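You operate a simulated robot arm through the tools that you are given. There is no shell and no other tool. Be economical: measure what you need, move in short steps, check, and stop when the job is done.

Carry out the task below with a simulated robot arm. There is one attempt and no reset: what you move stays moved.

TASK
Open the primer lid.
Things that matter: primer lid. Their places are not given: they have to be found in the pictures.

It is judged by the outcome, as a careful person would: the job done as asked, and still so three seconds after it is handed in. It fails if anything else is knocked over, pushed out of place, dropped, spilled or broken.

THE ROBOT
A 7-joint arm with a two-finger parallel gripper, fixed in place. Base frame: the origin is at the foot of the arm, x ahead of it, y to its left, z up. Lengths are in m, angles in degrees, forces in N, time in s.
Its first joint turns from -66.0 to 66.0 degrees. Payload 2.5 kg.
Tool frame: the origin (TCP) lies between the finger pads and is the grasp point; the fingertips stand 0.023 m ahead of it; z points along the fingers, y is the line along which they close. The gripper opens to 0.094 m. The fingers are 0.038 m wide and 0.01 m thick; the gripper's body (0.054 by 0.096 m) begins 0.039 m behind the TCP.
Orientation is that of the tool frame in the base frame, as [roll, pitch, yaw] about the fixed x, y, z axes, in that order (R = Rz(yaw) Ry(pitch) Rx(roll)). With the fingers straight down and closing along the base's y, the tool's x points along the base's -x, its y along +y and its z along -z.

THE INTERFACE
- The arm moves only by the tool step_arm. Its arguments are lists of equal length, an entry for each row: "claw": the gripper command, from -1 (shut) to 1 (fully open), values between in proportion; "xyz": the shift along the tool's x, y, z in units of 100 mm (1.0 is 100 mm), a list of three; "delta_rot": the turn, a rotation vector about the tool's x, y, z in units of 90 degrees (1.0 is 90 degrees), a list of three. In form: {"claw": [claw, ...], "xyz": [[x, y, z], ...], "delta_rot": [[rx, ry, rz], ...]}. A call has 1 to 8 rows; each row is the pose to reach, as a shift and turn from the pose commanded when the call began, along the tool's axes at that moment. A call with a number of a shift or a turn outside -1 to 1 is refused whole. A row lasts 0.2 s, in which the tool goes at most 0.05 m and 8.6 degrees; a call with a longer step from one row to the next is refused whole, and so is a gripper value outside its range. A pose out of reach is approached as far as the arm can. The call stops where the force on the tool passes 40 N (or 10 N more than at its start, if that is more) or the arm is blocked; 0.2 s more then pass. The fingers move at their own pace (about 0.108 m/s each) and stop on an object; they squeeze with about 33 N. The grip force told is the motor's: it shows also when the fingers shut on nothing. Time passes only in rows, and 0.2 s behind the last, so rows that repeat a pose let the fingers close. It gives the time, the measured TCP pose, the force on the tool (base axes), the opening and the grip force at its end, in the units of the frame above (readings bear some noise).
- Cameras (640 x 400 px; columns grow to the right, rows downward): "scene" is fixed at [0.103, -0.3979, 0.5485]; the picture's right is [0.93, -0.37, 0.00], its down [-0.19, -0.49, -0.85] and it looks along [0.31, 0.79, -0.52] (base axes); focal length 339 px, centre (320, 200). "wrist" rides on the gripper at [-0.039, 0, -0.044] in the tool frame; the picture's right is [0.00, -1.00, 0.00], its down [0.97, 0.00, -0.24] and it looks along [0.24, 0.00, 0.97] (tool axes); focal length 218 px, centre (320, 200).
- capture(camera): a new picture of that camera. No time passes.
- measure_at(camera, pixels): there is no depth. For up to 12 entries [column, row, z] of the newest picture of that camera ("zoom" is the newest enlarged one), the place [x, y] in the base frame at which the ray of that pixel passes the height z, good to about 0.002 m. No time passes.
- inspect(camera, box): a new picture of the part [left, top, right, bottom] of that camera's present view, enlarged. No time passes.
- sign_off(): hands the job in; it is judged then, once.

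Work in short steps. Measure before you move; look again where a grasp or a placing could have gone wrong, and mend it. You have 60 turns and 22 pictures in all, the two below and enlarged ones among them. Open the gripper and draw the arm clear of the work before you hand the job in, unless the task says otherwise; then end with one line.

The tools are called after ">>>" as name(argument=value, ...) on one line, values as JSON. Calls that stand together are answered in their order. step_arm: Moves the arm, as the interface text tells. Its arguments: {"type":"object","properties":{"claw":{"type":"array","items":{"type":"number"}},"xyz":{"type":"array","items":{"type":"array","items":{"type":"number"}}},"delta_rot":{"type":"array","items":{"type":"array","items":{"type":"number"}}}},"required":["claw","xyz","delta_rot"]} The other tools are called the same way: capture (camera) takes a picture; measure_at (camera, pixels) gives the place at which the rays of pixels pass given heights; inspect (camera, box) takes an enlarged picture of a part of a camera's view; sign_off () hands the job in.

At the start:

```text
time_s: 0.0
ee_pos: [0.4521, 0.1023, 0.3594]
tool_rot: [179.9, 0.2, 180.0]
force: [-0.2, 1.0, -0.3]
grip_width: 0.0941
finger_force: 0.0
```

scene: 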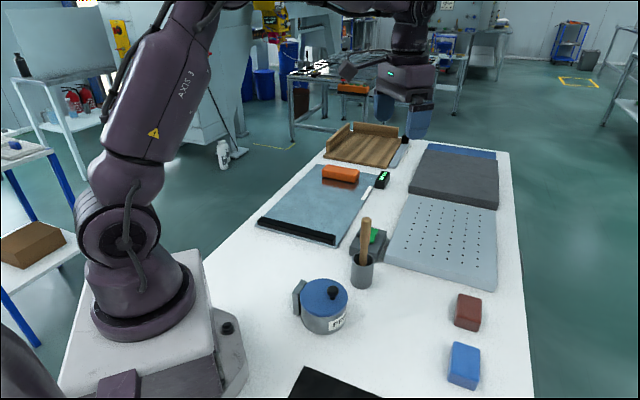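
wrist: 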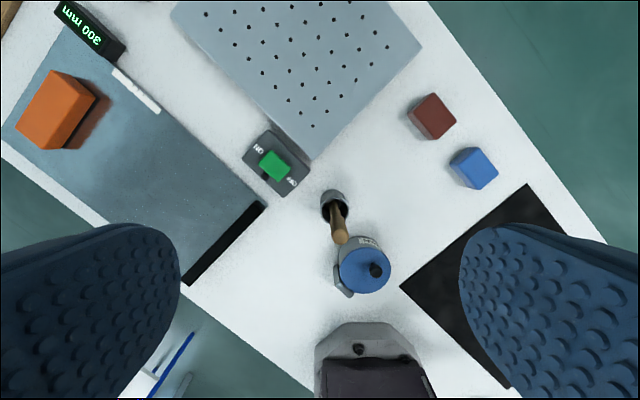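

The pot with the blue lid at scene (325,300), labelled "PR…", looks like the primer. I'll enlarge it in both views.

>>> inspect(camera="scene", box=[270, 210, 400, 345])

>>> inspect(camera="wrist", box=[290, 170, 430, 320])

>>> measure_at(camera="scene", pixels=[[324, 333, 0.046], [325, 297, 0.11], [334, 291, 0.13], [300, 300, 0.1], [361, 287, 0.046], [365, 220, 0.15]])

>>> measure_at(camera="wrist", pixels=[[363, 271, 0.11], [376, 270, 0.13], [345, 290, 0.1], [333, 208, 0.046], [340, 239, 0.15]])

```text
2.96 times, centred on (335, 278) of scene
```

zoom: 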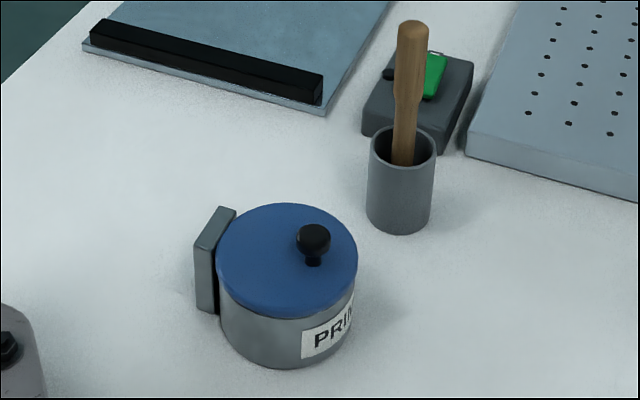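

```text
2.67 times, centred on (360, 245) of wrist
```

zoom: 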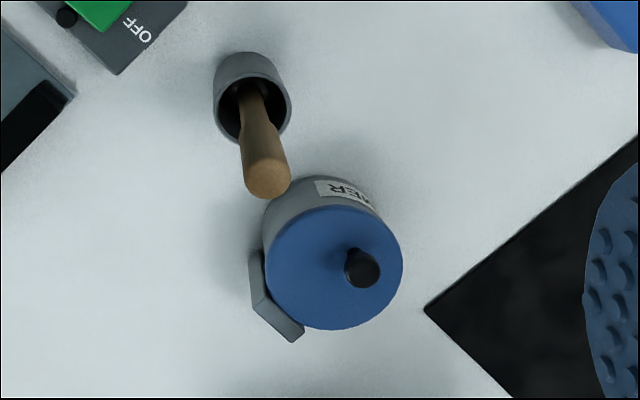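

```text
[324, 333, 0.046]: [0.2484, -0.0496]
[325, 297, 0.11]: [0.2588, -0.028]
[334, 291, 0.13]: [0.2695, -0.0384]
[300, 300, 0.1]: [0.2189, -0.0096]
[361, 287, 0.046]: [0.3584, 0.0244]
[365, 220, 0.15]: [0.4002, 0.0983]
```

```text
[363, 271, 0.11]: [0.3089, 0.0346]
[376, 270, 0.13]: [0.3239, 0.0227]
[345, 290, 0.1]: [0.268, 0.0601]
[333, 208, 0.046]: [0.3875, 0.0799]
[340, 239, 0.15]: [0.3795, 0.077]
```

The two views disagree, so I'll check the height using points visible in both: the mat corner, block corners and cup.

>>> measure_at(camera="scene", pixels=[[303, 367, 0.046], [303, 367, 0.0], [388, 262, 0.046], [388, 262, 0.0], [335, 244, 0.046], [335, 244, 0.0], [468, 312, 0.08], [466, 365, 0.08]])

>>> measure_at(camera="wrist", pixels=[[400, 288, 0.046], [400, 288, 0.0], [313, 160, 0.046], [313, 160, 0.0], [185, 285, 0.046], [185, 285, 0.0], [433, 115, 0.08], [475, 167, 0.08]])

```text
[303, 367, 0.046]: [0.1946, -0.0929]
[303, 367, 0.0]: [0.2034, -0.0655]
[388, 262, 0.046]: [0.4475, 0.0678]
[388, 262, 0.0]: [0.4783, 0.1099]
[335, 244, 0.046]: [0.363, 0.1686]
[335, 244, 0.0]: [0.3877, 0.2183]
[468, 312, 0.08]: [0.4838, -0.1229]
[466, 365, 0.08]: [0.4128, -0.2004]
```

```text
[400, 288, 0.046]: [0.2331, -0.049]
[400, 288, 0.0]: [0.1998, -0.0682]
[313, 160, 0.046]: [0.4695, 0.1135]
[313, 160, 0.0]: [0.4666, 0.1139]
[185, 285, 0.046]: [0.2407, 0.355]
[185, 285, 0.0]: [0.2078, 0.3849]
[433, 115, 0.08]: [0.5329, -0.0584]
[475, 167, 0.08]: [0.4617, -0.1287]
```

Triangulating the two views puts the surface near z≈0 rather than 0.046, with the knob at about (0.291, 0.008, 0.077) and the hinge on the −x,+y side. I'll move over the pot staying high, turning so the fingers close along the hinge axis, and then re-measure with the wrist camera.

>>> step_arm(claw=[1, 1, 1, 1, 1, 1], xyz=[[0.16, -0.1, 0.05], [0.32, -0.2, 0.1], [0.48, -0.3, 0.15], [0.64, -0.4, 0.2], [0.8, -0.5, 0.25], [0.95, -0.6, 0.3]], delta_rot=[[0, 0, 0.0833], [0, 0, 0.1667], [0, 0, 0.25], [0, 0, 0.3333], [0, 0, 0.4167], [0, 0, 0.5]])

>>> capture(camera="wrist")

>>> capture(camera="scene")

```text
time_s: 1.4
ee_pos: [0.3572, 0.0402, 0.3297]
tool_rot: [179.8, 0.1, 134.8]
force: [0.7, -0.2, -0.2]
grip_width: 0.0941
finger_force: 0.0
```

```text
17 pictures are left
```

wrist: 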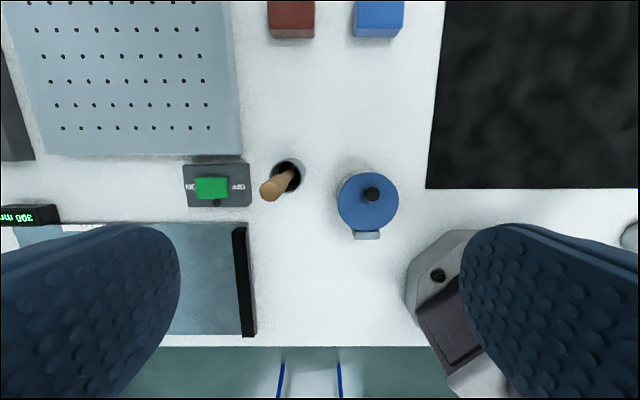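

```text
16 pictures are left
```

scene: 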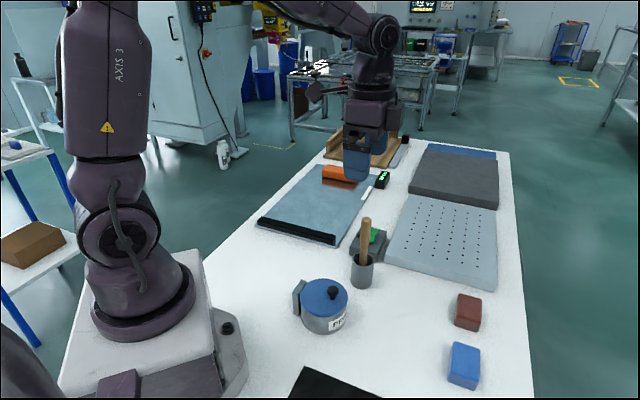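

The hinge sits squarely at the bottom of the wrist view (368,235), so the yaw is right. I'll triangulate the knob with this second wrist view.

>>> measure_at(camera="wrist", pixels=[[372, 194, 0.07], [372, 194, 0.13], [368, 202, 0.055], [368, 202, 0.11], [368, 235, 0.04], [368, 235, 0.1], [428, 188, 0.0], [428, 188, 0.046], [267, 190, 0.16], [267, 190, 0.2]])

```text
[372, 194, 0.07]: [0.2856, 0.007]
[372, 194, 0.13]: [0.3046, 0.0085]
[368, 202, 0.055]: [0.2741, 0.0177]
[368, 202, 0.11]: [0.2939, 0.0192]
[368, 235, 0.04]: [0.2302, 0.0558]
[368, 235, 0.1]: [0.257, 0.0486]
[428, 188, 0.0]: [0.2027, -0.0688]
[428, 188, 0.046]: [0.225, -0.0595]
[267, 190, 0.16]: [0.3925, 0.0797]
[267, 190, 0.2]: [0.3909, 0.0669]
```

Both wrist views agree: the knob is at about (0.287, 0.007, 0.073) and the surface is at z≈0. I'll move over the knob at z≈0.23 and check.

>>> step_arm(claw=[1, 1, 1, 1], xyz=[[0.06, -0.18, 0.25], [0.12, -0.36, 0.5], [0.18, -0.54, 0.75], [0.245, -0.725, 1.0]], delta_rot=[[0, 0, 0], [0, 0, 0], [0, 0, 0], [0, 0, 0]])

>>> capture(camera="wrist")

```text
time_s: 2.4
ee_pos: [0.2881, 0.0071, 0.2292]
tool_rot: [179.9, 0.1, 134.9]
force: [0.6, 0.2, -0.7]
grip_width: 0.094
finger_force: 0.0
```

```text
15 pictures are left
```

wrist: 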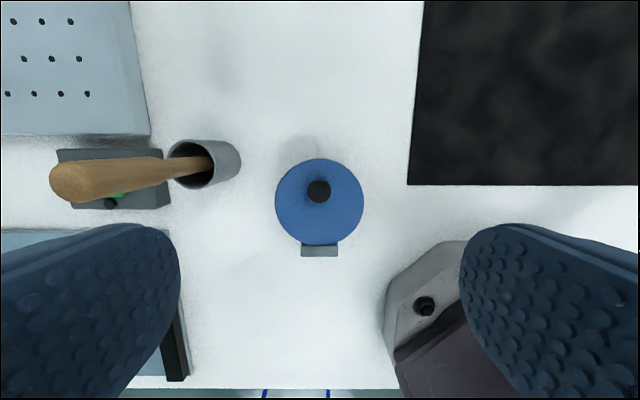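

The knob is at (318,190) and the stick is well outside the left finger. I'll measure precisely before going down.

>>> measure_at(camera="wrist", pixels=[[318, 190, 0.075], [318, 190, 0.09], [319, 159, 0.055], [319, 245, 0.055], [276, 202, 0.055], [363, 202, 0.055], [319, 250, 0.05], [385, 310, 0.05]])

>>> inspect(camera="wrist", box=[260, 130, 380, 270])

```text
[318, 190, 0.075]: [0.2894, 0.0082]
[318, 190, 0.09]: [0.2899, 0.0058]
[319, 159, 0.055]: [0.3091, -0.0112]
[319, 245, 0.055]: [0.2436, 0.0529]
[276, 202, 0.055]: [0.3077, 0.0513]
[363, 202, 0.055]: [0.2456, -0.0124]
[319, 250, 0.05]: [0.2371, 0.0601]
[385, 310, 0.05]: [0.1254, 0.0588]
```

```text
2.86 times, centred on (320, 200) of wrist
```

zoom: 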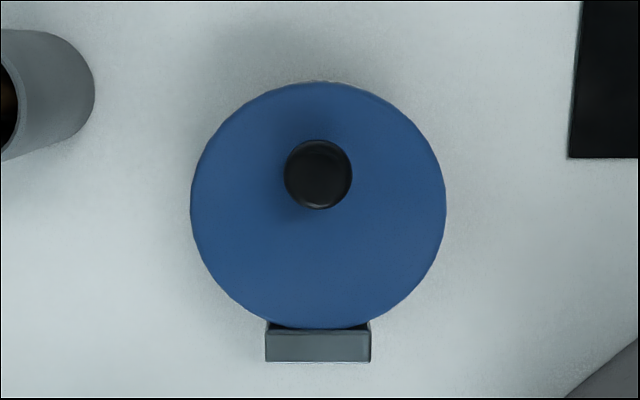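

Knob at (0.289, 0.008). I'll descend over it, slowing towards the lid.

>>> step_arm(claw=[1, 1, 0.6, 0.2], xyz=[[0, 0.01, 0.3], [0, 0.015, 0.6], [0, 0.015, 0.85], [0, 0.015, 1.0]], delta_rot=[[0, 0, 0], [0, 0, 0], [0, 0, 0], [0, 0, 0]])

>>> capture(camera="wrist")

>>> inspect(camera="scene", box=[250, 190, 410, 350])

```text
time_s: 3.4
ee_pos: [0.2899, 0.0088, 0.128]
tool_rot: [179.9, 0.0, 135.0]
force: [-0.1, -0.1, -0.2]
grip_width: 0.0563
finger_force: 0.0
```

```text
13 pictures are left
```

wrist: 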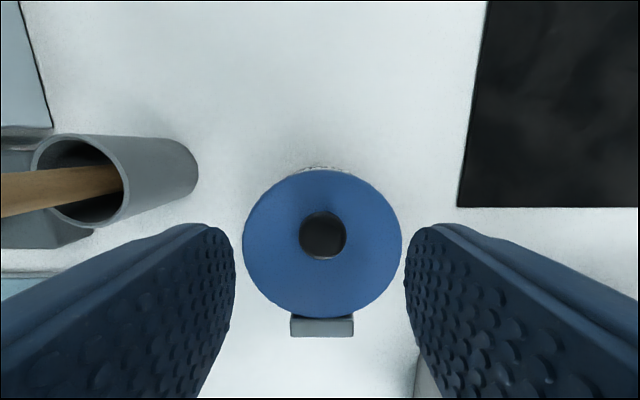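

```text
2.50 times, centred on (330, 270) of scene
```

zoom: 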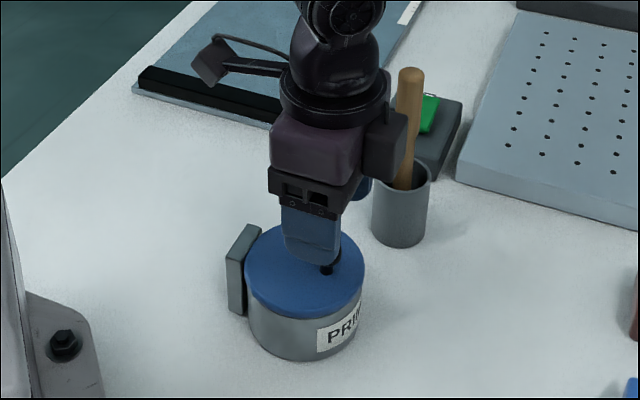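

Lid scale (159 px for 0.09 m) puts the lid top near z≈0.05, which agrees. I'll lower the last 40 mm in small steps, then close.

>>> step_arm(claw=[0.2, 0.2, 0.2, 0.2], xyz=[[0, 0, 0.15], [0, 0, 0.3], [0, 0, 0.42], [0, 0, 0.42]], delta_rot=[[0, 0, 0], [0, 0, 0], [0, 0, 0], [0, 0, 0]])

>>> inspect(camera="scene", box=[270, 220, 400, 345])

```text
time_s: 4.4
ee_pos: [0.2897, 0.0089, 0.0852]
tool_rot: [179.8, 0.1, 135.0]
force: [0.1, -0.6, 0.8]
grip_width: 0.0565
finger_force: 0.0
```

```text
3.20 times, centred on (335, 282) of scene
```

zoom: 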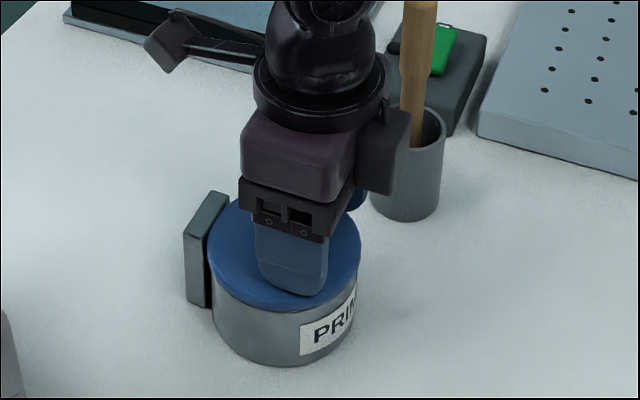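

The fingertips are just above the lid, straddling the knob. Closing now.

>>> step_arm(claw=[-1, -1, -1, -1], xyz=[[0, 0, 0], [0, 0, 0], [0, 0, 0], [0, 0, 0]], delta_rot=[[0, 0, 0], [0, 0, 0], [0, 0, 0], [0, 0, 0]])

```text
time_s: 5.4
ee_pos: [0.2894, 0.0083, 0.0871]
tool_rot: [180.0, 0.0, 134.9]
force: [-10.1, -15.1, 3.8]
grip_width: 0.0208
finger_force: 45.0
```

The knob is held (width 21 mm), with a small sideways load along −y that I'll relieve by 1 mm. Next I'll swing the first 15° about the hinge and read the forces.

>>> step_arm(claw=[-1, -1, -1, -1, -1], xyz=[[0, -0.01, 0], [0.027, -0.01, -0.04], [0.054, -0.01, -0.08], [0.086, -0.01, -0.117], [0.118, -0.01, -0.153]], delta_rot=[[0, 0, 0], [0, -0.0417, 0], [0, -0.0833, 0], [0, -0.125, 0], [0, -0.1667, 0]])

>>> inspect(camera="scene", box=[270, 220, 400, 345])

```text
time_s: 6.6
ee_pos: [0.281, 0.0156, 0.1027]
tool_rot: [179.7, 15.4, 134.7]
force: [3.3, -23.9, 21.7]
grip_width: 0.0208
finger_force: 44.7
```

```text
3.20 times, centred on (335, 282) of scene
```

zoom: 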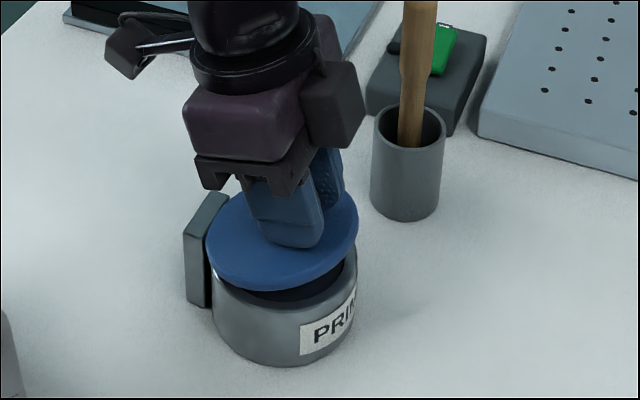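

The lid is opening on its hinge. The load on the tool (up, and away from the hinge) says the hinge is slightly farther and higher than I assumed. I'll correct for that and continue 22.5° more.

>>> step_arm(claw=[-1, -1, -1, -1, -1, -1, -1], xyz=[[-0.003, -0.015, -0.054], [0.021, -0.015, -0.098], [0.047, -0.015, -0.139], [0.076, -0.015, -0.179], [0.107, -0.015, -0.217], [0.14, -0.015, -0.252], [0.14, -0.015, -0.252]], delta_rot=[[0, -0.0417, 0], [0, -0.0833, 0], [0, -0.125, 0], [0, -0.1667, 0], [0, -0.2083, 0], [0, -0.25, 0], [0, -0.25, 0]])

```text
time_s: 8.2
ee_pos: [0.2658, 0.0312, 0.1229]
tool_rot: [179.9, 37.4, 135.3]
force: [5.7, 6.3, -26.8]
grip_width: 0.0209
finger_force: 45.5
out of reach, approached as far as the arm can: row 5, 6
```

The tilt limit is near 37°, and the arm reports out of reach. I'll look before carrying on with the tilt held and the knob pivoting between the pads.

>>> inspect(camera="scene", box=[250, 190, 410, 345])

>>> capture(camera="wrist")

```text
2.58 times, centred on (330, 268) of scene
```

zoom: 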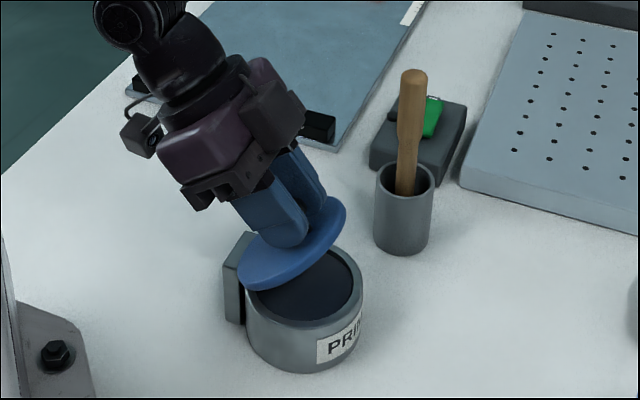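

```text
8 pictures are left
```

wrist: 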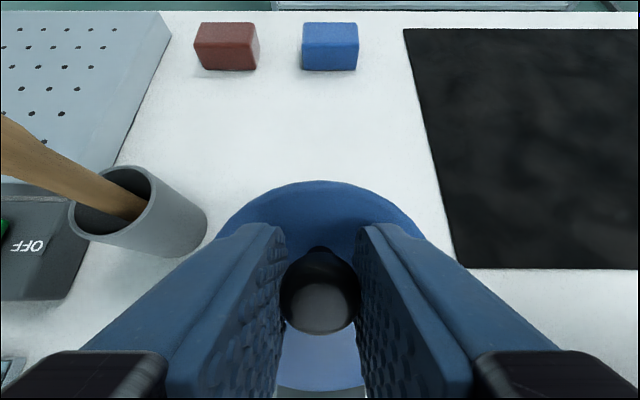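

The grip is good and the lid is at about 37°. I'll keep the tilt fixed and carry the knob along the arc to about 58°.

>>> step_arm(claw=[-1, -1, -1, -1, -1, -1], xyz=[[0.02, 0.005, -0.03], [0.042, 0.005, -0.065], [0.06, 0.005, -0.103], [0.079, 0.005, -0.141], [0.098, 0.005, -0.172], [0.118, 0.005, -0.203]], delta_rot=[[0, 0.02, 0], [0, 0.02, 0], [0, 0.02, 0], [0, 0.02, 0], [0, 0.02, 0], [0, 0.02, 0]])

```text
time_s: 9.6
ee_pos: [0.2543, 0.0434, 0.1307]
tool_rot: [-179.4, 36.2, 134.7]
force: [-7.6, -37.5, 5.7]
grip_width: 0.0212
finger_force: 45.0
out of reach, approached as far as the arm can: row 4, 5, 6
```

The lid is at about 54° and the arm is at its reach limit for this tilt. I'll open the fingers in place and see whether the hinge holds the lid.

>>> step_arm(claw=[-0.4, -0.2, 0.0, 0.0], xyz=[[0, 0, 0], [0, 0, 0], [0, 0, 0], [0, 0, 0]], delta_rot=[[0, 0, 0], [0, 0, 0], [0, 0, 0], [0, 0, 0]])

>>> inspect(camera="scene", box=[250, 190, 410, 345])

```text
time_s: 10.6
ee_pos: [0.2563, 0.0489, 0.1315]
tool_rot: [180.0, 35.6, 134.9]
force: [-0.3, -0.9, 0.1]
grip_width: 0.047
finger_force: 0.0
```

```text
2.58 times, centred on (330, 268) of scene
```

zoom: 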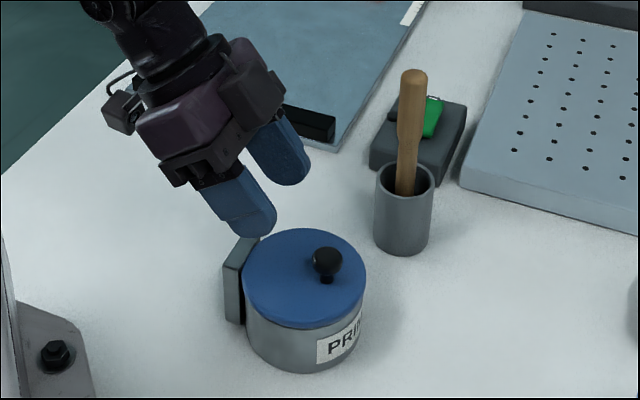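

The lid dropped shut, so the hinge doesn't hold and the lid has to go past vertical. New plan: hold the knob by the far edge of the pads, with the tool vertical and offset 13 mm toward the hinge. The lid can then rotate freely relative to the fingers all the way over. First I'll raise and straighten the tool.

>>> step_arm(claw=[0, 0, 0, 0, 0, 0, 0, 0], xyz=[[-0.16, 0, -0.23], [-0.25, -0.02, -0.26], [-0.35, -0.04, -0.2], [-0.42, -0.06, -0.1], [-0.486, -0.067, -0.01], [-0.486, -0.067, -0.01], [-0.486, -0.067, -0.01], [-0.486, -0.067, -0.01]], delta_rot=[[0, 0.06, 0], [0, 0.13, 0], [0, 0.2, 0], [0, 0.27, 0], [0, 0.34, 0], [0, 0.397, 0], [0, 0.397, 0], [0, 0.397, 0]])

```text
time_s: 12.4
ee_pos: [0.2786, 0.016, 0.1605]
tool_rot: [179.9, 0.0, 134.9]
force: [0.4, 0.9, -0.1]
grip_width: 0.0471
finger_force: 0.1
```

The tool is vertical above the planned grasp. I'll check the knob position again in case the pot shifted.

>>> capture(camera="wrist")

```text
6 pictures are left
```

wrist: 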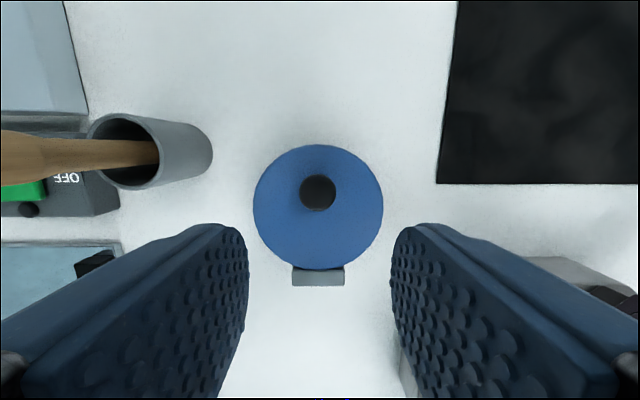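

>>> measure_at(camera="wrist", pixels=[[318, 192, 0.075], [318, 192, 0.085], [318, 145, 0.055], [318, 270, 0.055], [319, 285, 0.05]])

```text
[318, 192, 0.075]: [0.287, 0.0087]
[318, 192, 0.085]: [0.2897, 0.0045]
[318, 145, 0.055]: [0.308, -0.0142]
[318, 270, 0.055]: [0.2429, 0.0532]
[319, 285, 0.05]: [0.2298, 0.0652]
```

The knob is unmoved at (0.288, 0.0075), giving the intended 12.7 mm offset. I'll descend to z=0.091 and close.

>>> step_arm(claw=[0, 0, 0, 0, -1, -1, -1, -1], xyz=[[0, 0.005, 0.2], [0, 0.005, 0.4], [0, 0.005, 0.6], [0, 0.005, 0.695], [0, 0.005, 0.695], [0, 0.005, 0.695], [0, 0.005, 0.695], [0, 0.005, 0.695]], delta_rot=[[0, 0, 0], [0, 0, 0], [0, 0, 0], [0, 0, 0], [0, 0, 0], [0, 0, 0], [0, 0, 0], [0, 0, 0]])

```text
time_s: 14.2
ee_pos: [0.2794, 0.018, 0.0912]
tool_rot: [179.6, 0.1, 135.1]
force: [7.8, 11.0, -10.5]
grip_width: 0.0207
finger_force: 44.7
```

Gripped at 20.7 mm. I'll lift along the hinge arc with the tool vertical, first to 28°.

>>> step_arm(claw=[-1, -1, -1, -1, -1, -1], xyz=[[0.012, 0.005, -0.04], [0.029, 0.005, -0.08], [0.067, 0.005, -0.156], [0.115, 0.005, -0.227], [0.172, 0.005, -0.292], [0.172, 0.005, -0.292]], delta_rot=[[0, 0, 0], [0, 0, 0], [0, 0, 0], [0, 0, 0], [0, 0, 0], [0, 0, 0]])

>>> inspect(camera="scene", box=[250, 190, 410, 345])

```text
time_s: 15.6
ee_pos: [0.2677, 0.0282, 0.1209]
tool_rot: [179.8, 0.2, 135.0]
force: [19.7, -2.1, -5.8]
grip_width: 0.0209
finger_force: 44.8
```

```text
2.58 times, centred on (330, 268) of scene
```

zoom: 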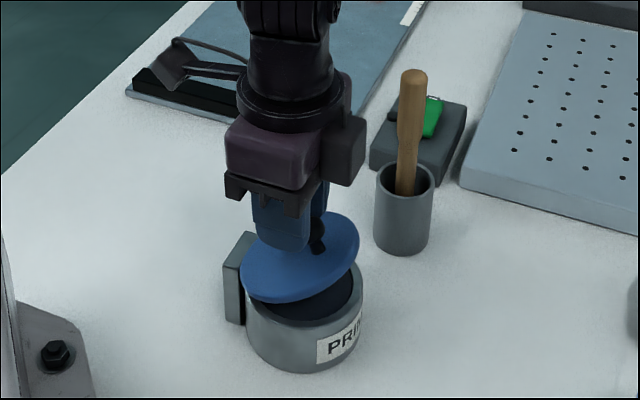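

Working cleanly: the lid is at about 28° with the knob pivoting in the pads. Continuing to about 63°.

>>> step_arm(claw=[-1, -1, -1, -1, -1, -1], xyz=[[0.055, 0.005, -0.057], [0.123, 0.005, -0.105], [0.199, 0.005, -0.145], [0.279, 0.005, -0.176], [0.362, 0.005, -0.197], [0.362, 0.005, -0.197]], delta_rot=[[0, 0, 0], [0, 0, 0], [0, 0, 0], [0, 0, 0], [0, 0, 0], [0, 0, 0]])

```text
time_s: 17.0
ee_pos: [0.2409, 0.0564, 0.1396]
tool_rot: [179.9, -0.1, 134.9]
force: [-0.6, 0.1, -0.5]
grip_width: 0.0001
finger_force: 42.4
```

The fingers shut on nothing, so the knob slipped out near the rounded fingertip corner. I'll regrasp deeper and less offset. First I'll back off over the pot and look.

>>> step_arm(claw=[0, 0, 0, 0, 0], xyz=[[0, 0, -0.15], [-0.2, 0, -0.2], [-0.4, -0.01, -0.2], [-0.588, -0.013, -0.2], [-0.588, -0.013, -0.2]], delta_rot=[[0, 0, 0], [0, 0, 0], [0, 0, 0], [0, 0, 0], [0, 0, 0]])

>>> capture(camera="wrist")

```text
time_s: 18.2
ee_pos: [0.2816, 0.0116, 0.1579]
tool_rot: [179.9, 0.0, 134.9]
force: [-0.3, 0.6, 0.6]
grip_width: 0.047
finger_force: 0.2
```

```text
4 pictures are left
```

wrist: 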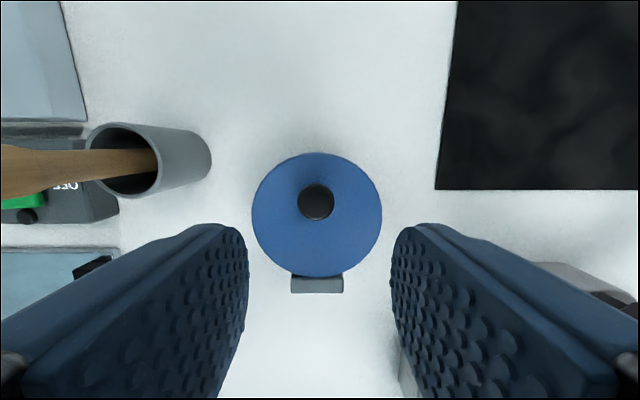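

The lid is shut, with the knob at (316,202). I'll regrasp deeper: TCP z=0.085, 9 mm offset and 1.5 mm to +y.

>>> step_arm(claw=[0, 0, 0, 0, -1, -1, -1, -1], xyz=[[0.015, 0.015, 0.2], [0.015, 0.015, 0.4], [0.015, 0.015, 0.6], [0.015, 0.015, 0.73], [0.015, 0.015, 0.73], [0.015, 0.015, 0.73], [0.015, 0.015, 0.73], [0.015, 0.015, 0.73]], delta_rot=[[0, 0, 0], [0, 0, 0], [0, 0, 0], [0, 0, 0], [0, 0, 0], [0, 0, 0], [0, 0, 0], [0, 0, 0]])

```text
time_s: 20.0
ee_pos: [0.2814, 0.0151, 0.0863]
tool_rot: [179.9, 0.0, 134.9]
force: [0.9, 1.3, -7.6]
grip_width: 0.0209
finger_force: 45.0
```

Well centred, with low forces. Lifting along the arc to 42°.

>>> step_arm(claw=[-1, -1, -1, -1, -1, -1, -1, -1], xyz=[[0.012, 0, -0.04], [0.029, 0, -0.08], [0.065, 0, -0.156], [0.11, 0, -0.227], [0.165, 0, -0.292], [0.228, 0, -0.349], [0.297, 0, -0.397], [0.297, 0, -0.397]], delta_rot=[[0, 0, 0], [0, 0, 0], [0, 0, 0], [0, 0, 0], [0, 0, 0], [0, 0, 0], [0, 0, 0], [0, 0, 0]])

```text
time_s: 21.8
ee_pos: [0.2628, 0.0343, 0.1276]
tool_rot: [179.9, 0.3, 135.0]
force: [16.2, -19.0, 10.1]
grip_width: 0.021
finger_force: 45.7
```

Still holding. The u-force of −25 N suggests the hinge is nearer and higher: about 61 mm from the knob, at z≈0.06. I'll use that arc to about 64° in finer steps.

>>> step_arm(claw=[-1, -1, -1, -1, -1, -1, -1], xyz=[[0.0, 0, -0.025], [0.025, 0, -0.036], [0.053, 0, -0.045], [0.085, 0, -0.057], [0.115, 0, -0.067], [0.148, 0, -0.077], [0.18, 0, -0.083]], delta_rot=[[0, 0, 0], [0, 0, 0], [0, 0, 0], [0, 0, 0], [0, 0, 0], [0, 0, 0], [0, 0, 0]])

```text
time_s: 23.4
ee_pos: [0.2495, 0.048, 0.1353]
tool_rot: [179.9, 0.2, 134.9]
force: [11.5, -23.0, 21.3]
grip_width: 0.0209
finger_force: 44.8
```

Still gripped, with the lid near 63°. Continuing with a slightly larger radius to about 84°.

>>> step_arm(claw=[-1, -1, -1, -1, -1, -1, -1], xyz=[[0.018, 0, -0.025], [0.052, 0, -0.03], [0.087, 0, -0.033], [0.121, 0, -0.035], [0.156, 0, -0.035], [0.19, 0, -0.033], [0.226, 0, -0.029]], delta_rot=[[0, 0, 0], [0, 0, 0], [0, 0, 0], [0, 0, 0], [0, 0, 0], [0, 0, 0], [0, 0, 0]])

>>> inspect(camera="scene", box=[250, 190, 410, 345])

```text
time_s: 25.0
ee_pos: [0.2323, 0.0645, 0.1374]
tool_rot: [179.8, 0.0, 135.1]
force: [3.4, -10.6, 16.5]
grip_width: 0.0172
finger_force: 45.1
```

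```text
2.58 times, centred on (330, 268) of scene
```

zoom: 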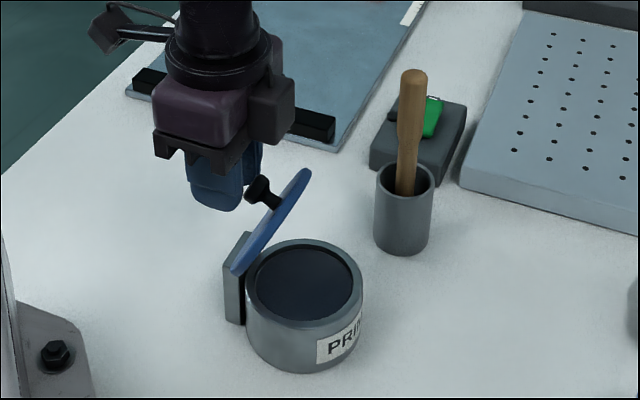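

The knob is pinched only at the pad edge now (17 mm), with the lid near 70°. It's close to over-centre, so I'll carry it through in one brisk, level sweep toward the hinge.

>>> step_arm(claw=[-1, -1], xyz=[[0.35, 0, 0.0], [0.35, 0, 0.0]], delta_rot=[[0, 0, 0], [0, 0, 0]])

```text
time_s: 25.6
ee_pos: [0.2076, 0.0887, 0.1373]
tool_rot: [179.9, -0.1, 134.9]
force: [-0.7, -0.4, 1.0]
grip_width: 0.0
finger_force: 42.5
```

It popped out during the sweep. I'll raise straight up, move back over the pot and check the lid.

>>> step_arm(claw=[-1, -1, -1, 0, 0, 0], xyz=[[0, 0, -0.3], [0, 0, -0.6], [-0.3, 0, -0.7], [-0.6, -0.0, -0.7], [-0.93, -0.0, -0.7], [-0.93, -0.0, -0.7]], delta_rot=[[0, 0, 0], [0, 0, 0], [0, 0, 0], [0, 0, 0], [0, 0, 0], [0, 0, 0]])

>>> capture(camera="wrist")

```text
time_s: 27.0
ee_pos: [0.2746, 0.0227, 0.2062]
tool_rot: [-180.0, -0.1, 135.1]
force: [0.2, 0.3, 1.1]
grip_width: 0.0469
finger_force: 0.1
```

```text
2 pictures are left
```

wrist: 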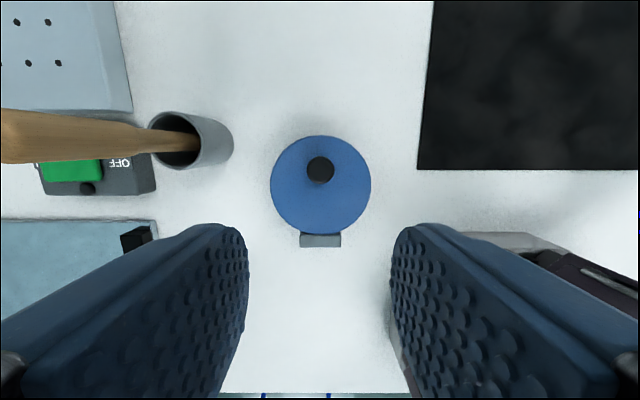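

The lid is shut again. My reading is that torsional friction between pads and knob as they pivot pushed the knob out. New idea: start the grip with the tool leaning to the far side (tilt −50°), then rotate rigidly with the lid so little pivoting is needed. First I'll refine the heights from this view.

>>> measure_at(camera="wrist", pixels=[[320, 169, 0.07], [320, 169, 0.08], [320, 169, 0.09], [320, 135, 0.05], [320, 135, 0.06], [320, 135, 0.07], [320, 236, 0.05], [320, 236, 0.06], [320, 236, 0.07], [320, 247, 0.06]])

```text
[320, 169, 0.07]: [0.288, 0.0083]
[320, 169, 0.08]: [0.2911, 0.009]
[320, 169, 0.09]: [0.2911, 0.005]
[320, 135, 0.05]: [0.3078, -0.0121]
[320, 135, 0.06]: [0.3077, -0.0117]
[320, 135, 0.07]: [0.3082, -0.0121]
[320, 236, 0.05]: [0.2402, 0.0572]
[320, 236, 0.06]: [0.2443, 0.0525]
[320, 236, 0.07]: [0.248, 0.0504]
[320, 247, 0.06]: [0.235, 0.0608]
```

Refined values: lid top about z 0.058, hinge about 63 mm from the knob. I'll move to a pre-grasp on the far side with the tool leaning −45° (pointing down toward the hinge).

>>> step_arm(claw=[0, 0, 0, 0, 0, 0, 0], xyz=[[-0.2, 0, 0.0], [-0.4, 0, 0.05], [-0.6, 0, 0.15], [-0.7, 0, 0.3], [-0.8, -0.005, 0.45], [-0.802, -0.005, 0.62], [-0.802, -0.005, 0.62]], delta_rot=[[0, 0.0833, 0], [0, 0.1667, 0], [0, 0.25, 0], [0, 0.3333, 0], [0, 0.4167, 0], [0, 0.5, 0], [0, 0.5, 0]])

```text
time_s: 28.6
ee_pos: [0.3309, -0.0351, 0.145]
tool_rot: [179.8, -45.1, 135.0]
force: [-0.5, -1.5, 0.5]
grip_width: 0.0469
finger_force: 0.1
```

On target. I'll advance 80 mm along the tool axis onto the knob, then close.

>>> step_arm(claw=[0, 0, 0, 0, -1, -1, -1, -1], xyz=[[0, 0.005, 0.3], [0, 0.005, 0.5], [0, 0.005, 0.68], [0, 0.005, 0.8], [0, 0.005, 0.8], [0, 0.005, 0.8], [0, 0.005, 0.8], [0, 0.005, 0.8]], delta_rot=[[0, 0, 0], [0, 0, 0], [0, 0, 0], [0, 0, 0], [0, 0, 0], [0, 0, 0], [0, 0, 0], [0, 0, 0]])

```text
time_s: 30.4
ee_pos: [0.2913, 0.0054, 0.09]
tool_rot: [179.9, -45.0, 135.1]
force: [-2.6, -11.8, 19.9]
grip_width: 0.0208
finger_force: 45.2
```

Firm grip at 20.8 mm. I'll rotate rigidly with the lid about the hinge, first 20°.

>>> step_arm(claw=[-1, -1, -1, -1, -1], xyz=[[0.061, 0, -0.019], [0.123, 0, -0.034], [0.186, 0, -0.042], [0.249, 0, -0.046], [0.249, 0, -0.046]], delta_rot=[[0, -0.0556, 0], [0, -0.1111, 0], [0, -0.1667, 0], [0, -0.2222, 0], [0, -0.2222, 0]])

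```text
time_s: 31.6
ee_pos: [0.2801, 0.0174, 0.1096]
tool_rot: [179.8, -24.9, 135.2]
force: [-3.4, -5.8, 19.1]
grip_width: 0.021
finger_force: 45.0
```

Forces are steady (19 N up) and the lid is at 20°. Continuing 25° more with a 1 mm rise.

>>> step_arm(claw=[-1, -1, -1, -1, -1, -1], xyz=[[0.065, 0, -0.028], [0.127, 0, -0.043], [0.19, 0, -0.051], [0.253, 0, -0.055], [0.317, 0, -0.052], [0.317, 0, -0.052]], delta_rot=[[0, -0.0556, 0], [0, -0.1111, 0], [0, -0.1667, 0], [0, -0.2222, 0], [0, -0.2778, 0], [0, -0.2778, 0]])

```text
time_s: 33.0
ee_pos: [0.2603, 0.0349, 0.1267]
tool_rot: [179.9, -0.1, 135.1]
force: [-12.5, -0.1, 19.3]
grip_width: 0.0209
finger_force: 44.9
```

The lid is at 45°, the tool is vertical and the grip is intact. I'll continue 20° rigidly, correcting 1 mm outward.

>>> step_arm(claw=[-1, -1, -1, -1, -1], xyz=[[0.068, 0, -0.027], [0.13, 0, -0.042], [0.193, 0, -0.05], [0.256, 0, -0.054], [0.256, 0, -0.054]], delta_rot=[[0, -0.0556, 0], [0, -0.1111, 0], [0, -0.1667, 0], [0, -0.2222, 0], [0, -0.2222, 0]])

```text
time_s: 34.2
ee_pos: [0.2431, 0.0534, 0.1346]
tool_rot: [180.0, 19.9, 135.0]
force: [-16.8, 2.6, 5.1]
grip_width: 0.0212
finger_force: 44.4
```

The lid is at about 65° with a solid grip and light forces. Another 10° rigidly.

>>> step_arm(claw=[-1, -1, -1], xyz=[[0.066, 0, -0.019], [0.13, 0, -0.034], [0.13, 0, -0.034]], delta_rot=[[0, -0.0556, 0], [0, -0.1111, 0], [0, -0.1111, 0]])

```text
time_s: 34.6
ee_pos: [0.242, 0.0551, 0.1325]
tool_rot: [-179.6, 22.8, 134.9]
force: [-1.4, -1.7, 6.1]
grip_width: 0.0211
finger_force: 44.9
stopped in row 1: the force on the tool passed its limit (the readings are from after the stop); the commanded pose is now the measured one
out of reach, approached as far as the arm can: row 1
```

The reach limit for this tilt came at about 67°, and the grip still holds. Now I'll carry the knob along the arc while easing the tilt back to stay in reach, aiming past vertical at about 97°.

>>> step_arm(claw=[-1, -1, -1, -1, -1, -1, -1, -1], xyz=[[0.033, 0, -0.025], [0.066, 0, -0.049], [0.097, 0, -0.065], [0.128, 0, -0.08], [0.167, 0, -0.091], [0.207, 0, -0.102], [0.243, 0, -0.106], [0.28, 0, -0.109]], delta_rot=[[0, 0.049, 0], [0, 0.098, 0], [0, 0.13, 0], [0, 0.164, 0], [0, 0.192, 0], [0, 0.22, 0], [0, 0.24, 0], [0, 0.253, 0]])

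```text
time_s: 36.4
ee_pos: [0.2205, 0.0766, 0.1321]
tool_rot: [-179.5, 0.0, 134.6]
force: [3.3, -11.9, 20.8]
grip_width: 0.0212
finger_force: 44.5
```

The knob is still firmly held at about 95°. I'll go a bit further past vertical (about 10°), then look.

>>> step_arm(claw=[-1, -1, -1, -1], xyz=[[0.035, 0, 0.0], [0.07, 0, 0.015], [0.11, 0, 0.035], [0.11, 0, 0.035]], delta_rot=[[0, 0, 0], [0, 0, 0], [0, 0, 0], [0, 0, 0]])

>>> inspect(camera="scene", box=[250, 190, 410, 345])

```text
time_s: 37.4
ee_pos: [0.2126, 0.0858, 0.1282]
tool_rot: [-179.5, 0.0, 134.7]
force: [-8.2, -5.3, 27.5]
grip_width: 0.02
finger_force: 44.7
```

```text
2.58 times, centred on (330, 268) of scene
```

zoom: 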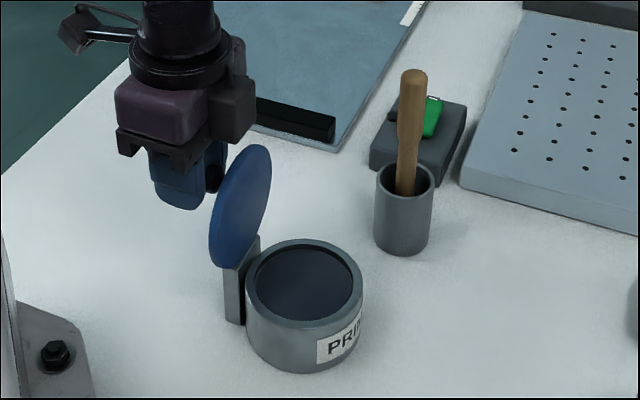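

The lid is about 99°, past vertical. I'll nudge 6 mm further, then open the fingers and rise straight up, leaving the knob free between them.

>>> step_arm(claw=[-1, -1, -0.3, 0.1, 0.1, 0.1], xyz=[[0.03, 0, 0.01], [0.06, 0, 0.025], [0.06, 0, 0.025], [0.06, 0, 0.025], [0.06, 0, 0.025], [0.06, 0, 0.025]], delta_rot=[[0, 0, 0], [0, 0, 0], [0, 0, 0], [0, 0, 0], [0, 0, 0], [0, 0, 0]])

```text
time_s: 38.8
ee_pos: [0.2084, 0.0878, 0.1249]
tool_rot: [-179.6, 0.1, 134.6]
force: [0.4, 0.1, -0.6]
grip_width: 0.0518
finger_force: 0.1
```

Released with no load on the tool. I'll rise straight up, clear of the lid.

>>> step_arm(claw=[0.1, 0.1, 0.1, 0.1, 0.1], xyz=[[0, 0, -0.2], [0, 0, -0.4], [0, 0, -0.65], [0, 0, -0.9], [0, 0, -1.0]], delta_rot=[[0, 0, 0], [0, 0, 0], [0, 0, 0], [0, 0, 0], [0, 0, 0]])

>>> capture(camera="scene")

```text
time_s: 40.0
ee_pos: [0.2103, 0.0887, 0.2259]
tool_rot: [-179.6, 0.2, 134.5]
force: [-0.6, -0.1, -0.2]
grip_width: 0.0516
finger_force: 0.1
```

```text
0 pictures are left
```

scene: 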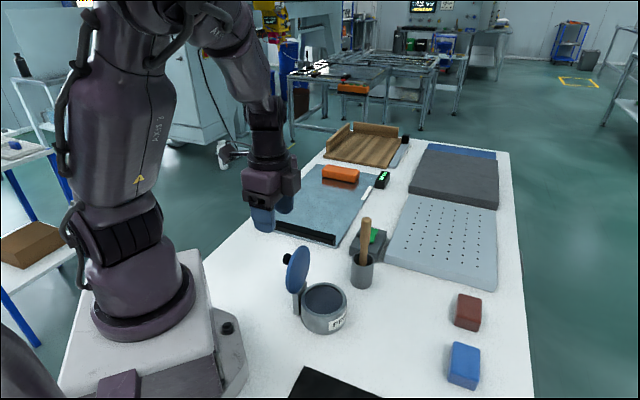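

The lid now stands open on its own at scene (298,270), the pot hasn't moved, and nothing else is disturbed. I'll draw the arm a little higher with the gripper open, then hand in.

>>> step_arm(claw=[0.5, 1, 1], xyz=[[0, 0, -0.25], [0, 0, -0.5], [0, 0, -0.7]], delta_rot=[[0, 0, 0], [0, 0, 0], [0, 0, 0]])

>>> sign_off()

```text
time_s: 40.8
ee_pos: [0.2096, 0.0895, 0.2958]
tool_rot: [-179.7, 0.2, 134.6]
force: [0.3, -0.4, -0.1]
grip_width: 0.094
finger_force: 0.1
```

```text
The job is handed in.
```

The primer lid is open past vertical and was standing on its own in the last picture; it fell shut on three earlier tries, but nothing else looks moved, and the arm is clear with the gripper open.
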